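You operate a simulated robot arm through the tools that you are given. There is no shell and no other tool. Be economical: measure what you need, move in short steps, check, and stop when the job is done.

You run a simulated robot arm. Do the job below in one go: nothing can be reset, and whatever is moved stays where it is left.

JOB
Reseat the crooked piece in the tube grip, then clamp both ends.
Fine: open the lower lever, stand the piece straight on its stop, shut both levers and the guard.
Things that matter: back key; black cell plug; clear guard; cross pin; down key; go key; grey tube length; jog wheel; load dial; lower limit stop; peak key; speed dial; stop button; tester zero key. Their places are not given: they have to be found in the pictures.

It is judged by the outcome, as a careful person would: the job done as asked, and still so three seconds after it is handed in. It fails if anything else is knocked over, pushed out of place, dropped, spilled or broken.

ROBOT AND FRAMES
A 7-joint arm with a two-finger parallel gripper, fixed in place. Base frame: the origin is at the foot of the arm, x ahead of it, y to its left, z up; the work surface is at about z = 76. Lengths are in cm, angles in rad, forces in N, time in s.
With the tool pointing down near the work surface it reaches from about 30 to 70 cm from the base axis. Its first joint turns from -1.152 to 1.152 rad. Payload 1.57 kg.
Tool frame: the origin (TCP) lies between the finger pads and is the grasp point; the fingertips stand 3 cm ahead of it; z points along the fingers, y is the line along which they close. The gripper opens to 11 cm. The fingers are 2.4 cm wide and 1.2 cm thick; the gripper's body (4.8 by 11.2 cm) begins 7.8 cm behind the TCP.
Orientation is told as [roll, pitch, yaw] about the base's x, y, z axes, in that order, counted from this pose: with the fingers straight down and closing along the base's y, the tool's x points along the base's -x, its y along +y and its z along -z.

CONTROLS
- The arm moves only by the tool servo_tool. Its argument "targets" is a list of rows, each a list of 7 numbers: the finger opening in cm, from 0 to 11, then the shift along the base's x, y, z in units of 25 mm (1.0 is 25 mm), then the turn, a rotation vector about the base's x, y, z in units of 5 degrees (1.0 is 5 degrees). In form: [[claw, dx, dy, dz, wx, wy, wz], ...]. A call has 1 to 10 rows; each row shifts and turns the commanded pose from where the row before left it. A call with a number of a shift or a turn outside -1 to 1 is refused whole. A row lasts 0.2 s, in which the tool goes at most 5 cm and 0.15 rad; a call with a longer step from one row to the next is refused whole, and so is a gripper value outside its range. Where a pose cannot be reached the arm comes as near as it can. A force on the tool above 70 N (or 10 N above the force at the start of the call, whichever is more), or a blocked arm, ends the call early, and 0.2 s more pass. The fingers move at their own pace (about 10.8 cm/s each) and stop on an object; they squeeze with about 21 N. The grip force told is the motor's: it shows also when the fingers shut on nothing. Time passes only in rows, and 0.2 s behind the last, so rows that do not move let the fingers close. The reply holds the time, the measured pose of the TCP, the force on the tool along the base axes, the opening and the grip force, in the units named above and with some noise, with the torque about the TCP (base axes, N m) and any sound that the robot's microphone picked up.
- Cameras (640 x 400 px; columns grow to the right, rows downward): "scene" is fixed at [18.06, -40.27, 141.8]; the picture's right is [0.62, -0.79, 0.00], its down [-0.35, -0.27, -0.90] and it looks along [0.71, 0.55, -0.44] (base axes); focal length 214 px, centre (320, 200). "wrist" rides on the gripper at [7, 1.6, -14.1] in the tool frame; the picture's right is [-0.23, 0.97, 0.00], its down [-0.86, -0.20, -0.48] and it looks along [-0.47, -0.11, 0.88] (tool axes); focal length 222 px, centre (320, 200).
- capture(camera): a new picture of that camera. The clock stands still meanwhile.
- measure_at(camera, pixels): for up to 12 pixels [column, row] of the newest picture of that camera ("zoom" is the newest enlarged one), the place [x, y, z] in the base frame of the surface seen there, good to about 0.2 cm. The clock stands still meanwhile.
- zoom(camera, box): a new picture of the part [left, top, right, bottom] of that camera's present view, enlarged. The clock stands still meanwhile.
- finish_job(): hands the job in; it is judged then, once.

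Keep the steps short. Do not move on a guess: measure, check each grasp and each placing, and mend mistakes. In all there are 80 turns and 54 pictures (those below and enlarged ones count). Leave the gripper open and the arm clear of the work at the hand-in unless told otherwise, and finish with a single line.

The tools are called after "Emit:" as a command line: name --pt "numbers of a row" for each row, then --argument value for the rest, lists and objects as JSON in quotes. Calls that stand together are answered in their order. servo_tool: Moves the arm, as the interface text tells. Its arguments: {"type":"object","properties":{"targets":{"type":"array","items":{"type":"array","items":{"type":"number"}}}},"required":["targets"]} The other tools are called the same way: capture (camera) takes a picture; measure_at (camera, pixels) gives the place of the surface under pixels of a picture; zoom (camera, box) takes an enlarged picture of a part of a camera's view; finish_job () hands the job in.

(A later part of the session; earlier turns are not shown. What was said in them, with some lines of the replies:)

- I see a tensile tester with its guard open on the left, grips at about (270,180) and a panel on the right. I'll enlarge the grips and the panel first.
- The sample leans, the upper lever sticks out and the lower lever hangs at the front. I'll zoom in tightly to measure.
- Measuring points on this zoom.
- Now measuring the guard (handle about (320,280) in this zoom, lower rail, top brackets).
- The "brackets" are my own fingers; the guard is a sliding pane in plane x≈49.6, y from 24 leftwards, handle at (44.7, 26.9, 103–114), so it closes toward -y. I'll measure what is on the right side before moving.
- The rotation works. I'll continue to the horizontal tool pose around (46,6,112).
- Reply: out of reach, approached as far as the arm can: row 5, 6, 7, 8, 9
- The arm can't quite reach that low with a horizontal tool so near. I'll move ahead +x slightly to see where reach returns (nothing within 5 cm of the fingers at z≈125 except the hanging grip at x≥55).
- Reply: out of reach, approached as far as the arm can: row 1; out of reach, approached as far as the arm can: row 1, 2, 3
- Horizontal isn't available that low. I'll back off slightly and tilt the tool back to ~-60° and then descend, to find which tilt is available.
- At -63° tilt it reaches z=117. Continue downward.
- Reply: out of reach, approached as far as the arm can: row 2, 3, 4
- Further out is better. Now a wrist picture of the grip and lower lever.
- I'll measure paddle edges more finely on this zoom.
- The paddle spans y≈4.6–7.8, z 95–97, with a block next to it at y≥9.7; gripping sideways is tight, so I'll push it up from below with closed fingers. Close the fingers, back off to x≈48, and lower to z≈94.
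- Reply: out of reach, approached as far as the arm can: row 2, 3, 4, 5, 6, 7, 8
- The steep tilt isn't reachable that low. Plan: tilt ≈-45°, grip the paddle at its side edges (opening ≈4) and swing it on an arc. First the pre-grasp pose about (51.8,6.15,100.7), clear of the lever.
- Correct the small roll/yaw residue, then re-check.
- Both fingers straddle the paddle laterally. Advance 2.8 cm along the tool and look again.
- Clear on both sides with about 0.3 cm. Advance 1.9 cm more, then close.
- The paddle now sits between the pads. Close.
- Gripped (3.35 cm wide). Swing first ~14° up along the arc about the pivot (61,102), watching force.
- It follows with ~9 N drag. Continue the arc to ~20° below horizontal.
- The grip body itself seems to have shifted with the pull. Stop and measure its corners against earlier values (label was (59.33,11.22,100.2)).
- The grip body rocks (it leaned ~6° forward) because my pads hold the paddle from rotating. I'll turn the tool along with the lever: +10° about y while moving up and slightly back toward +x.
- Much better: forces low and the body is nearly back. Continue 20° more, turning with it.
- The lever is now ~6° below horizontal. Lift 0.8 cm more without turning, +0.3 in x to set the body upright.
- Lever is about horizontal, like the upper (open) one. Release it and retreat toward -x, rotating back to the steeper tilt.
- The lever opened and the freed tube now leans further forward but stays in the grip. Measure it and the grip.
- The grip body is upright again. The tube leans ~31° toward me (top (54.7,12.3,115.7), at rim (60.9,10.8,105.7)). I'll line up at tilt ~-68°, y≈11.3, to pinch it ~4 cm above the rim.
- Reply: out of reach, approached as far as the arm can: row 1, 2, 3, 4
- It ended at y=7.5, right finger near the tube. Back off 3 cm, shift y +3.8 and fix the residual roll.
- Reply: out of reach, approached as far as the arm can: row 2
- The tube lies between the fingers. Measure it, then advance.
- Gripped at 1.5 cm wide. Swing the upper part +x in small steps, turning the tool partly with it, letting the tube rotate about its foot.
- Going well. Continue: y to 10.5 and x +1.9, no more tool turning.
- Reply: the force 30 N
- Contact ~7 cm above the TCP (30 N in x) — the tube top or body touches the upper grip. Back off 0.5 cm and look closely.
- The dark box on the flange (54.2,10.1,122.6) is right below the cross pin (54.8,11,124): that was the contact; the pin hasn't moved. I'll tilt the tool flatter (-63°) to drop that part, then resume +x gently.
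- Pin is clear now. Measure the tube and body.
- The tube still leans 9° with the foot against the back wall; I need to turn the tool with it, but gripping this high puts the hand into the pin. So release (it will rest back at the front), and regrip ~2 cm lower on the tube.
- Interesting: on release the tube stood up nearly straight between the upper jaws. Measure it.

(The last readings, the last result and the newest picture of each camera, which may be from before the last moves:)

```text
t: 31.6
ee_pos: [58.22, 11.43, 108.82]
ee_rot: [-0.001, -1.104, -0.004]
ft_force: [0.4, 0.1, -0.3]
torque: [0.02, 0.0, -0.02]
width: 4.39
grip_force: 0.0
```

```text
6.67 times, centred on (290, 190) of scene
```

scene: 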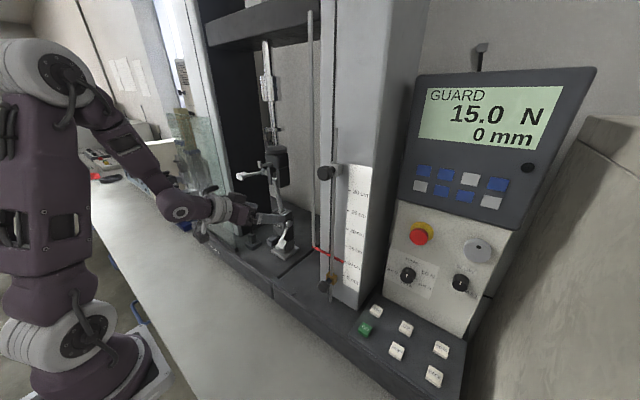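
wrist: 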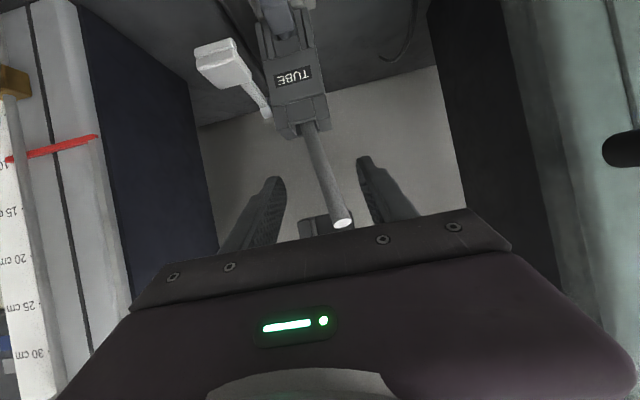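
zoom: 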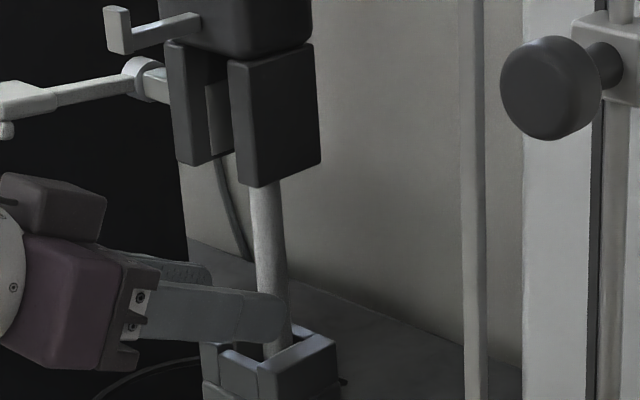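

Fine measurement of tube edges against jaw edges in this zoom.

Emit:
measure_at --camera "zoom" --pixels '[[265, 195], [266, 210], [267, 225], [268, 240], [269, 255], [270, 270], [271, 285], [277, 345], [275, 335], [235, 110], [315, 110], [208, 110]]'

Emit:
capture --camera "wrist"

```text
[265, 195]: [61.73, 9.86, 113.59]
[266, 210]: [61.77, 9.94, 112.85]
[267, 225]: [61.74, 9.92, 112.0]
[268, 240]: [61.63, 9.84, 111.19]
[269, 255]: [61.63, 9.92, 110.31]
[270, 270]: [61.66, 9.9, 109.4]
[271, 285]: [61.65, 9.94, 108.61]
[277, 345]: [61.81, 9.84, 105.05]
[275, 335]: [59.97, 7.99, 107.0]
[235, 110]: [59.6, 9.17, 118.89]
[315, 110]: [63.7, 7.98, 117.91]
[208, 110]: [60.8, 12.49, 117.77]
```

```text
17 pictures are left
```

wrist: 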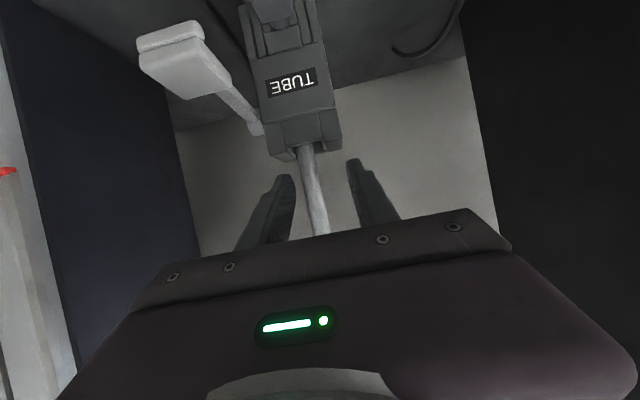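

The tube now stands straight (x 61.7±0.07, y 9.9 const. over z 105–113.6). Now the lower lever: retreat, close the fingers, go above its paddle (53.4,6,101.8) at -45°.

Emit:
servo_tool --pt "4.4 -0.7 0 0 0 0 0" --pt "4.4 -0.8 0 0 0 0.6 0" --pt "0 -0.8 -0.3 0 0 1 0" --pt "0 0 -0.6 0 0 1 0" --pt "0 0 -0.6 -0.2 0 1 0" --pt "0 0 -0.55 -0.3 0 0 0" --pt "0 0 0 -0.3 0 0 0"

```text
t: 33.2
ee_pos: [52.38, 6.34, 106.65]
ee_rot: [-0.002, -0.789, -0.005]
ft_force: [0.2, 0.8, -0.4]
torque: [0.01, -0.01, 0.02]
width: 0.0
grip_force: 21.5
```

Push down slowly to φ≈15°.

Emit:
servo_tool --pt "0 0 -0.05 -0.4 0 0 0" --pt "0 0 0 -0.25 0 0 0" --pt "0 0.08 0 -0.3 0 0 0" --pt "0 0.1 0 -0.3 0 0 0" --pt "0 0 0 0 0 0 0"

Emit:
zoom --camera "scene" --box '[245, 165, 315, 255]'

```text
t: 34.4
ee_pos: [52.89, 6.24, 103.6]
ee_rot: [-0.002, -0.789, -0.002]
ft_force: [-0.3, -0.9, -0.1]
torque: [0.03, 0.03, 0.01]
width: 0.0
grip_force: 21.2
```

```text
4.44 times, centred on (280, 210) of scene
```

zoom: 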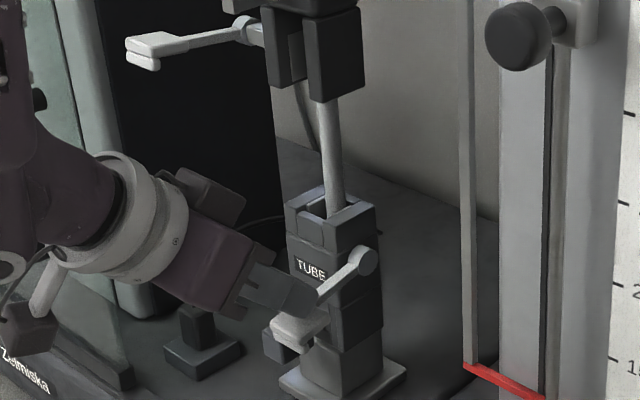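

No noticeable resistance and the tube still stands. Continue to ~45°.

Emit:
servo_tool --pt "0 0.12 0 -0.34 0 0 0" --pt "0 0.12 0 -0.34 0 0 0" --pt "0 0.14 0 -0.36 0 0 0" --pt "0 0.14 0 -0.36 0 0 0" --pt "0 0 0 0 0 0 0"

```text
t: 35.6
ee_pos: [54.28, 6.19, 100.09]
ee_rot: [-0.002, -0.788, -0.002]
ft_force: [-0.4, 0.6, 0.4]
torque: [0.01, 0.06, 0.0]
width: 0.0
grip_force: 21.5
```

Continue toward the shut angle, watching force.

Emit:
servo_tool --pt "0 0.15 0 -0.2 0 0 0" --pt "0 0.15 0 -0.17 0 0 0" --pt "0 0.15 0 -0.13 0 0 0" --pt "0 0 0 0 0 0 0"

Emit:
zoom --camera "scene" --box '[245, 165, 315, 255]'

```text
t: 36.6
ee_pos: [55.49, 6.3, 99.08]
ee_rot: [-0.003, -0.795, -0.003]
ft_force: [-19.9, -12.6, 34.0]
torque: [-0.15, -0.5, -0.07]
width: 0.0
grip_force: 21.1
```

```text
4.44 times, centred on (280, 210) of scene
```

zoom: 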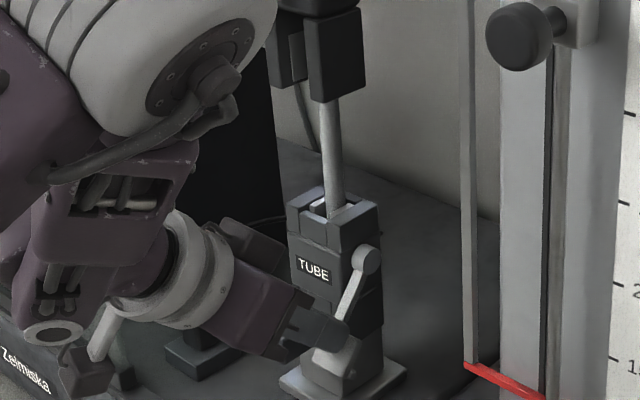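

Firm resistance (~40 N), lever at its shut angle. Back off and check.

Emit:
servo_tool --pt "0 -0.2 0 0.2 0 0 0" --pt "0 -0.8 0 0.5 0 0 0" --pt "0 -0.8 0 0.5 0 0 0"

Emit:
zoom --camera "scene" --box '[245, 165, 315, 255]'

```text
t: 37.4
ee_pos: [51.08, 6.24, 102.0]
ee_rot: [-0.001, -0.789, -0.002]
ft_force: [0.5, -0.2, 0.3]
torque: [0.0, 0.04, -0.04]
width: 0.03
grip_force: 20.9
out of reach, approached as far as the arm can: row 3
```

```text
4.44 times, centred on (280, 210) of scene
```

zoom: 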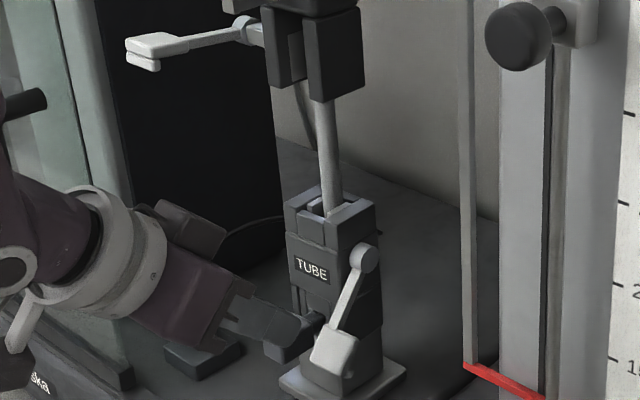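

Emit:
measure_at --camera "zoom" --pixels '[[364, 257], [350, 300], [335, 345], [345, 355], [326, 110], [328, 135], [330, 160], [333, 190], [335, 205], [310, 270], [155, 42], [240, 28]]'

```text
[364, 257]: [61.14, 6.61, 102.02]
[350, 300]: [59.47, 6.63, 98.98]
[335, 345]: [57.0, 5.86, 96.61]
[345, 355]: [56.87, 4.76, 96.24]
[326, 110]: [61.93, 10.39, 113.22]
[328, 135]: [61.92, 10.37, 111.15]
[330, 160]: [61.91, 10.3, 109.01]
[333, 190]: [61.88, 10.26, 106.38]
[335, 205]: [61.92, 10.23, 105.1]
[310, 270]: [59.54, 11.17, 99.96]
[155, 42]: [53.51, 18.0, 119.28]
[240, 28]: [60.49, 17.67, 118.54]
```

Lower lever is shut and the tube is vertical (x 61.9 constant from z 105 to 113). Now the upper lever: paddle (53.5,18,119.3), hub (60.5,17.7,118.5). Rise first, keeping x≈50.

Emit:
servo_tool --pt "0 -0.2 0 0.8 0 0 0" --pt "0 -0.2 0 0.95 0 0 0" --pt "0 0 0 0.95 0 0 0" --pt "0 0 0 0.95 0 0 0" --pt "0 0 0 0.95 0 0 0" --pt "0 0 0 0.95 0 0 0" --pt "0 0 0 0.95 0 0 0" --pt "0 0 0 0.95 0 0 0" --pt "0 0 0 0.95 0 0 0"

Emit:
servo_tool --pt "0 0 0.9 0.1 0 0 0" --pt "0 0 0.9 0.1 0 0 0" --pt "0 0 0.9 0 0 0 0" --pt "0 0 0.9 0 0 0 0" --pt "0 0 0.85 0 0 0 0" --pt "0 0 0 0 0 0 0"

Emit:
capture --camera "scene"

```text
t: 39.4
ee_pos: [50.24, 6.32, 123.06]
ee_rot: [-0.001, -0.788, -0.002]
ft_force: [0.4, -0.3, -0.6]
torque: [0.01, 0.0, 0.02]
width: 0.0
grip_force: 21.1
```

```text
t: 40.8
ee_pos: [50.22, 17.69, 123.43]
ee_rot: [-0.002, -0.789, -0.004]
ft_force: [0.1, -0.3, 0.1]
torque: [0.0, 0.0, 0.0]
width: 0.01
grip_force: 20.7
```

```text
13 pictures are left
```

scene: 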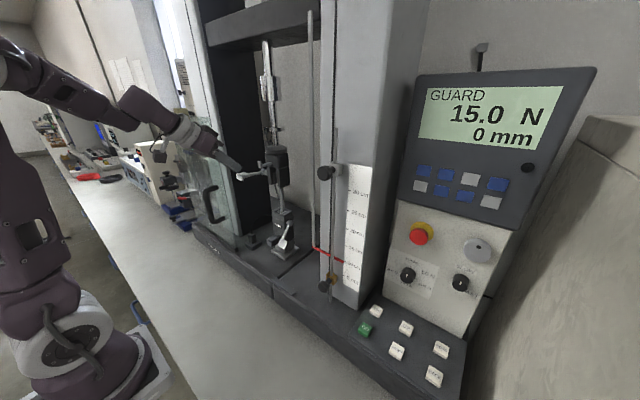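

Positioned above the paddle. Move in +2 cm and push down gently.

Emit:
servo_tool --pt "0 0.8 -0.1 0 0 0 0" --pt "0 0 0 -0.4 0 0 0" --pt "0 0.05 0 -0.25 0 0 0" --pt "0 0.08 0 -0.3 0 0 0" --pt "0 0.1 0 -0.3 0 0 0"

Emit:
zoom --camera "scene" --box '[215, 125, 305, 225]'

```text
t: 42.0
ee_pos: [52.85, 17.29, 120.42]
ee_rot: [-0.001, -0.79, -0.003]
ft_force: [0.7, -0.4, -0.4]
torque: [0.01, 0.0, 0.01]
width: 0.0
grip_force: 21.2
```

```text
4.00 times, centred on (260, 175) of scene
```

zoom: 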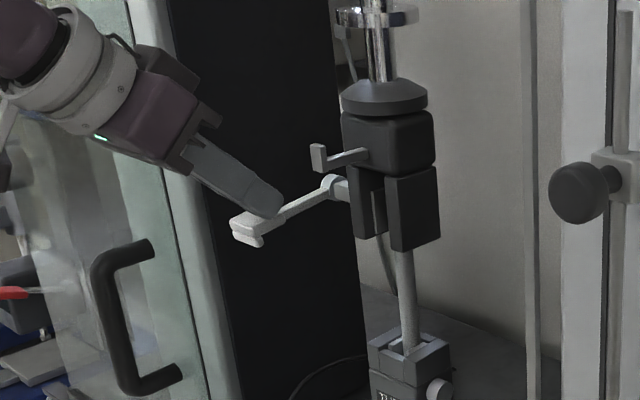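

It goes down freely. Continue along the same arc.

Emit:
servo_tool --pt "0 0.1 0 -0.34 0 0 0" --pt "0 0.11 0 -0.34 0 0 0" --pt "0 0.12 0 -0.36 0 0 0" --pt "0 0.12 0 -0.36 0 0 0" --pt "0 0 0 0 0 0 0"

Emit:
zoom --camera "scene" --box '[215, 125, 305, 225]'

```text
t: 43.2
ee_pos: [53.89, 17.25, 116.8]
ee_rot: [-0.003, -0.788, -0.001]
ft_force: [0.4, 0.5, 0.5]
torque: [0.0, 0.0, 0.0]
width: 0.0
grip_force: 20.9
```

```text
4.00 times, centred on (260, 175) of scene
```

zoom: 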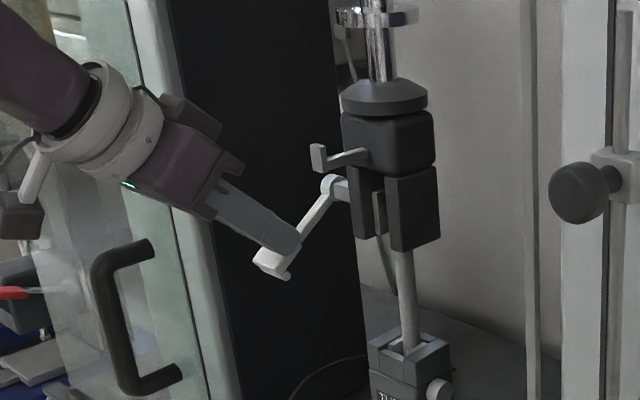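

Continue to the stop in small steps.

Emit:
servo_tool --pt "0 0.15 0 -0.2 0 0 0" --pt "0 0.15 0 -0.17 0 0 0" --pt "0 0.13 0 -0.12 0 0 0" --pt "0 0.08 0 -0.06 0 0 0" --pt "0 0 0 0 0 0 0"

```text
t: 44.4
ee_pos: [55.11, 17.2, 115.71]
ee_rot: [-0.003, -0.789, -0.001]
ft_force: [-26.2, -3.9, 12.8]
torque: [-0.07, 0.16, 0.04]
width: 0.01
grip_force: 20.3
```

Firm stop (~29 N). Add a slight last push, then back off and inspect.

Emit:
servo_tool --pt "0 0.05 0 -0.05 0 0 0" --pt "0 0 0 0 0 0 0" --pt "0 -0.3 0 0.3 0 0 0" --pt "0 -0.8 0 0.5 0 0 0" --pt "0 -0.8 0 0.3 0 0 0"

Emit:
zoom --camera "scene" --box '[230, 135, 310, 245]'

```text
t: 45.6
ee_pos: [50.62, 17.15, 118.12]
ee_rot: [-0.002, -0.789, -0.006]
ft_force: [-0.3, 0.3, 0.7]
torque: [-0.05, 0.01, -0.04]
width: 0.02
grip_force: 21.5
```

```text
3.64 times, centred on (270, 190) of scene
```

zoom: 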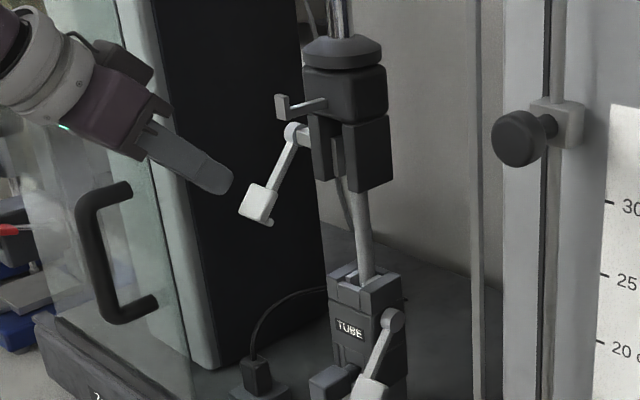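

Emit:
measure_at --camera "zoom" --pixels '[[292, 133], [280, 165], [258, 203], [345, 165], [362, 200], [363, 220], [365, 245], [367, 268], [391, 320], [350, 330], [320, 140], [283, 108]]'

```text
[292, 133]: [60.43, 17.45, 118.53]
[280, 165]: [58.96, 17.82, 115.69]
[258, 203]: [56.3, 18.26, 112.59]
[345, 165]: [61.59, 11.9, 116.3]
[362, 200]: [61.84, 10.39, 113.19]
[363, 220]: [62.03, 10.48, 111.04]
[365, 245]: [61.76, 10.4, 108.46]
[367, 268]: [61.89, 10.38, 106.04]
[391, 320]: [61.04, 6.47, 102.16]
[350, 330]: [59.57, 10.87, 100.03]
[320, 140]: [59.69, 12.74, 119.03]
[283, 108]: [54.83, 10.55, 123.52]
```

Both levers shut, tube vertical, pin unmoved (54.8,10.6,123.5). Now the guard: handle bar at (44.8,26.9,103–114). I'll straddle it at -25° tilt from above. First pull back and rise, then shift to y 26.9.

Emit:
servo_tool --pt "4.5 -0.6 0 0.3 0 1 0" --pt "4.5 -0.6 0 0.3 0 1 0" --pt "4.5 -0.6 0 0.3 0 1 0" --pt "4.5 -0.68 0 0.3 0 1 0" --pt "4.5 0 0.8 0 0 0 0" --pt "4.5 0 0.8 0 0 0 0" --pt "4.5 0 0.8 0 0 0 0" --pt "4.5 0 0.8 0 0 0 0" --pt "4.5 0 0.7 0 0 0 0" --pt "4.5 0 0 0 0 0 0"

Emit:
capture --camera "wrist"

Emit:
zoom --camera "scene" --box '[150, 90, 280, 260]'

```text
t: 47.8
ee_pos: [44.47, 26.78, 121.1]
ee_rot: [-0.002, -0.44, -0.003]
ft_force: [-0.3, 0.5, 0.6]
torque: [0.03, -0.03, 0.01]
width: 4.48
grip_force: 0.0
```

```text
9 pictures are left
```

wrist: 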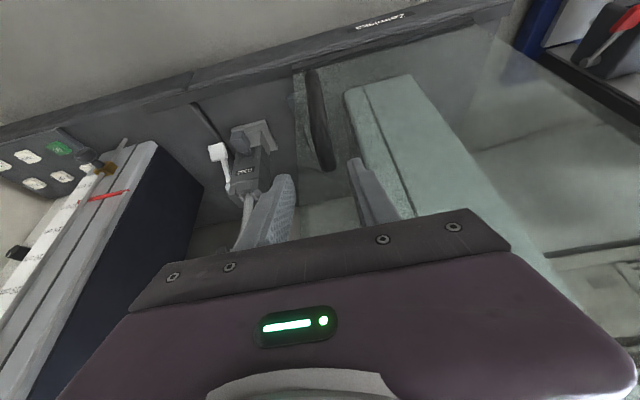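

```text
2.35 times, centred on (215, 175) of scene
```

zoom: 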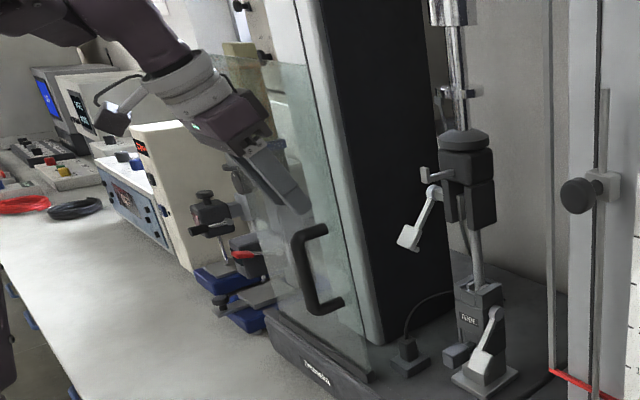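

The handle lies between the fingers. Descend to z≈109.

Emit:
servo_tool --pt "4.5 0 0.05 -0.8 0 0 0" --pt "4.5 0 0.05 -0.8 0 0 0" --pt "4.5 0 0 -0.8 0 0 0" --pt "4.5 0 0 -0.8 0 0 0" --pt "4.5 0 0 -0.8 0 0 0" --pt "4.5 0 0 -0.8 0 0 0"

Emit:
zoom --camera "scene" --box '[150, 110, 260, 250]'

```text
t: 49.2
ee_pos: [44.4, 27.15, 109.2]
ee_rot: [0.0, -0.44, -0.004]
ft_force: [-1.1, -0.1, 0.1]
torque: [-0.02, 0.01, -0.02]
width: 4.49
grip_force: 0.0
```

```text
2.86 times, centred on (205, 180) of scene
```

zoom: 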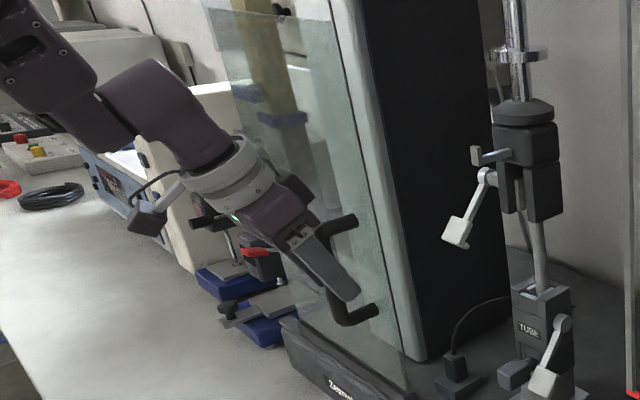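

Fingers straddle the bar. Slide it toward -y.

Emit:
servo_tool --pt "3 0 0 0 0 0 0" --pt "3 0 -0.3 0 0 0 0" --pt "3 0 -0.3 0 0 0 0" --pt "3 0 -0.4 0 0 0 0" --pt "3 0 -0.5 0 0 0 0" --pt "3 0 -0.5 0 0 0 0"

Emit:
zoom --camera "scene" --box '[150, 90, 300, 260]'

```text
t: 50.6
ee_pos: [44.34, 22.2, 109.28]
ee_rot: [-0.004, -0.441, -0.002]
ft_force: [0.7, 2.2, 1.1]
torque: [0.04, 0.03, 0.04]
width: 3.19
grip_force: 0.8
```

```text
2.35 times, centred on (225, 175) of scene
```

zoom: 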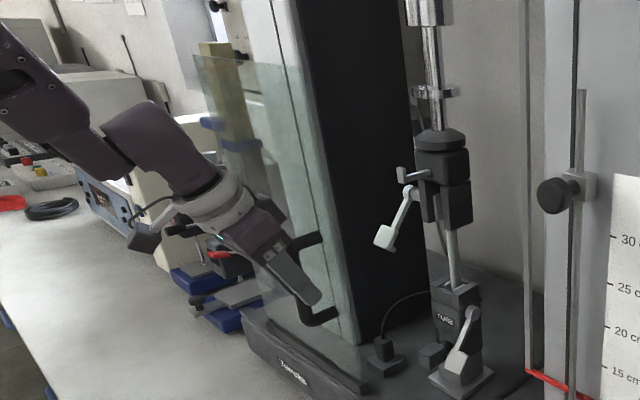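

The guard slides with ~2 N. Continue.

Emit:
servo_tool --pt "3 0 -0.7 0 0 0 0" --pt "3 0 -0.7 0 0 0 0" --pt "3 0 -0.7 0 0 0 0" --pt "3 0 -0.7 0 0 0 0" --pt "3 0 -0.7 0 0 0 0" --pt "3 0 -0.7 0 0 0 0" --pt "3 0 -0.7 0 0 0 0" --pt "3 0 -0.6 0 0 0 0" --pt "3 0 0 0 0 0 0"

Emit:
capture --camera "scene"

```text
t: 52.6
ee_pos: [44.37, 8.47, 109.39]
ee_rot: [-0.001, -0.439, -0.001]
ft_force: [-0.7, 2.7, 0.5]
torque: [0.06, 0.02, 0.02]
width: 3.18
grip_force: 1.3
```

```text
5 pictures are left
```

scene: 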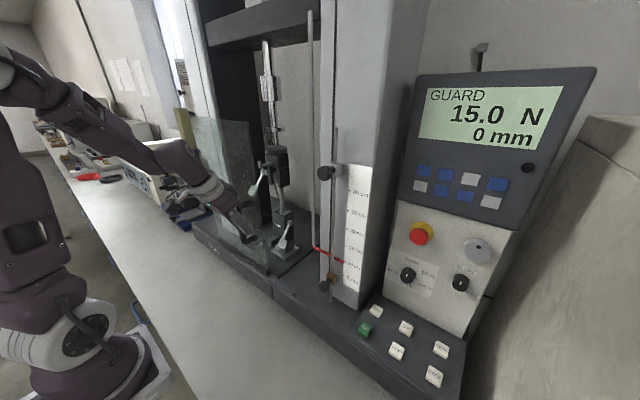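

Halfway; continue, slower.

Emit:
servo_tool --pt "3 0 -0.6 0 0 0 0" --pt "3 0 -0.6 0 0 0 0" --pt "3 0 -0.6 0 0 0 0" --pt "3 0 -0.5 0 0 0 0" --pt "3 0 -0.4 0 0 0 0" --pt "3 0 -0.3 0 0 0 0"

```text
t: 54.0
ee_pos: [44.27, 0.99, 109.15]
ee_rot: [-0.004, -0.441, -0.002]
ft_force: [0.6, 1.8, -1.1]
torque: [0.04, -0.01, 0.02]
width: 3.2
grip_force: 0.6
```

Emit:
servo_tool --pt "3 0 -0.4 0 0 0 0" --pt "3 0 -0.4 0 0 0 0" --pt "3 0 -0.3 0 0 0 0" --pt "3 0 -0.3 0 0 0 0" --pt "3 0 -0.3 0 0 0 0" --pt "3 0 0 0 0 0 0"

```text
t: 55.4
ee_pos: [44.39, -3.09, 109.13]
ee_rot: [-0.002, -0.44, 0.003]
ft_force: [-3.9, 42.7, -0.9]
torque: [0.35, -0.08, 0.44]
width: 6.84
grip_force: 21.4
```

A firm stop (43 N). Look at the scene.

Emit:
capture --camera "scene"

Emit:
measure_at --camera "scene" --pixels '[[295, 285], [300, 265], [330, 260]]'

```text
4 pictures are left
```

scene: 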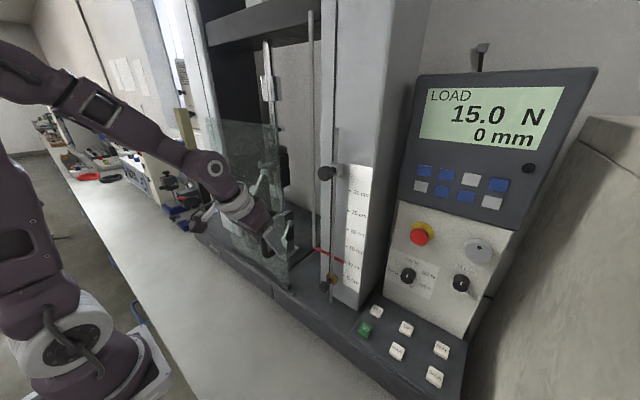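

```text
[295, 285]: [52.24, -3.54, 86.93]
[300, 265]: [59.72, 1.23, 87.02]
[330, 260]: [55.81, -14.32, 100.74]
```

The display changed from GUARD to LOAD: the guard is shut. Centre the fingers on the bar without touching (+y 2.5 cm, opening 7), then lift off and retreat.

Emit:
servo_tool --pt "7 0 0.3 0 0 0 0" --pt "7 0 0.4 0 0 0 0" --pt "7 0 0.4 0 0 0 0" --pt "7 0 0 0.8 0 0 0" --pt "7 0 0 0.9 0 0 0" --pt "7 0 0 0.9 0 0 0" --pt "7 0 0 0.9 0 0 0" --pt "7 0 0 0.9 0 0 0" --pt "7 -0.6 0 0.6 0 0 0" --pt "11 -0.8 0 0.6 0 0 0"

Emit:
zoom --camera "scene" --box '[190, 90, 340, 300]'

```text
t: 57.6
ee_pos: [40.74, -0.41, 123.12]
ee_rot: [-0.003, -0.441, -0.002]
ft_force: [0.3, -0.6, -0.3]
torque: [-0.03, -0.02, 0.02]
width: 11.0
grip_force: 0.1
```

```text
1.90 times, centred on (265, 195) of scene
```

zoom: 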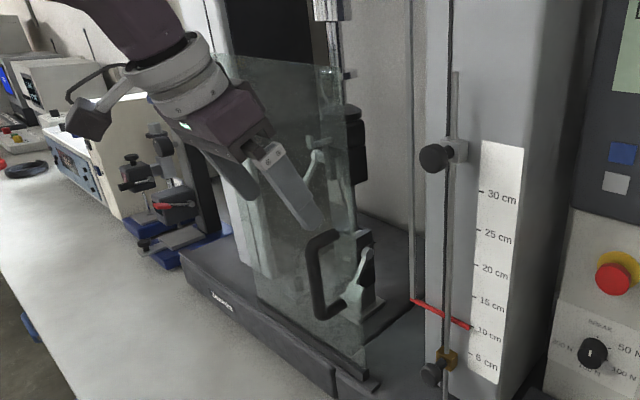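

The guard covers the grips. Move the arm a little further clear and take a last look.

Emit:
servo_tool --pt "11 -0.8 0 0.6 0 0.5 0" --pt "11 -0.6 0 0.6 0 0.5 0" --pt "11 0 0 0.6 0 0.5 0" --pt "11 0 0 0 0 0 0" --pt "11 0 0 0 0 0 0"

Emit:
zoom --camera "scene" --box '[230, 130, 320, 270]'

Emit:
capture --camera "scene"

```text
t: 58.8
ee_pos: [37.3, -0.6, 127.66]
ee_rot: [-0.002, -0.309, -0.002]
ft_force: [0.3, 0.7, 0.0]
torque: [0.0, 0.02, 0.01]
width: 10.96
grip_force: 0.0
```

```text
2.86 times, centred on (275, 200) of scene
```

zoom: 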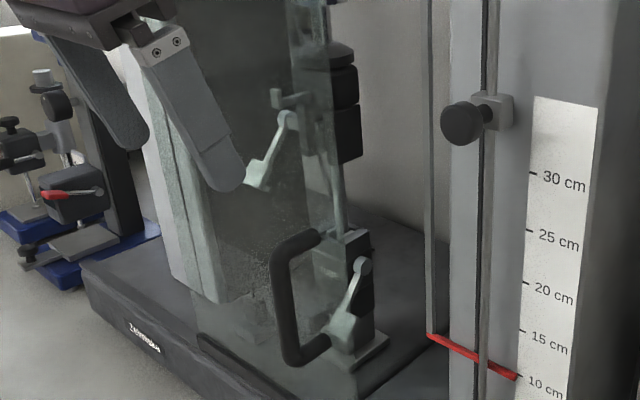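

```text
1 pictures are left
```

scene: 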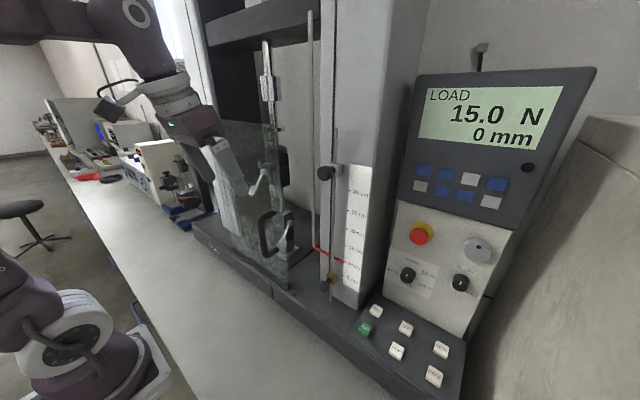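

Both levers are shut, the tube stands straight, the guard is closed with the display on LOAD, and the arm is clear with the gripper open. I'm handing in.

Emit:
finish_job

```text
The job is handed in.
```

The tube stands straight in the lower grip, both levers and the guard are shut, and the arm is clear with the gripper open; seating on the stop was judged from the tube settling upright when released, not by pressing it down.
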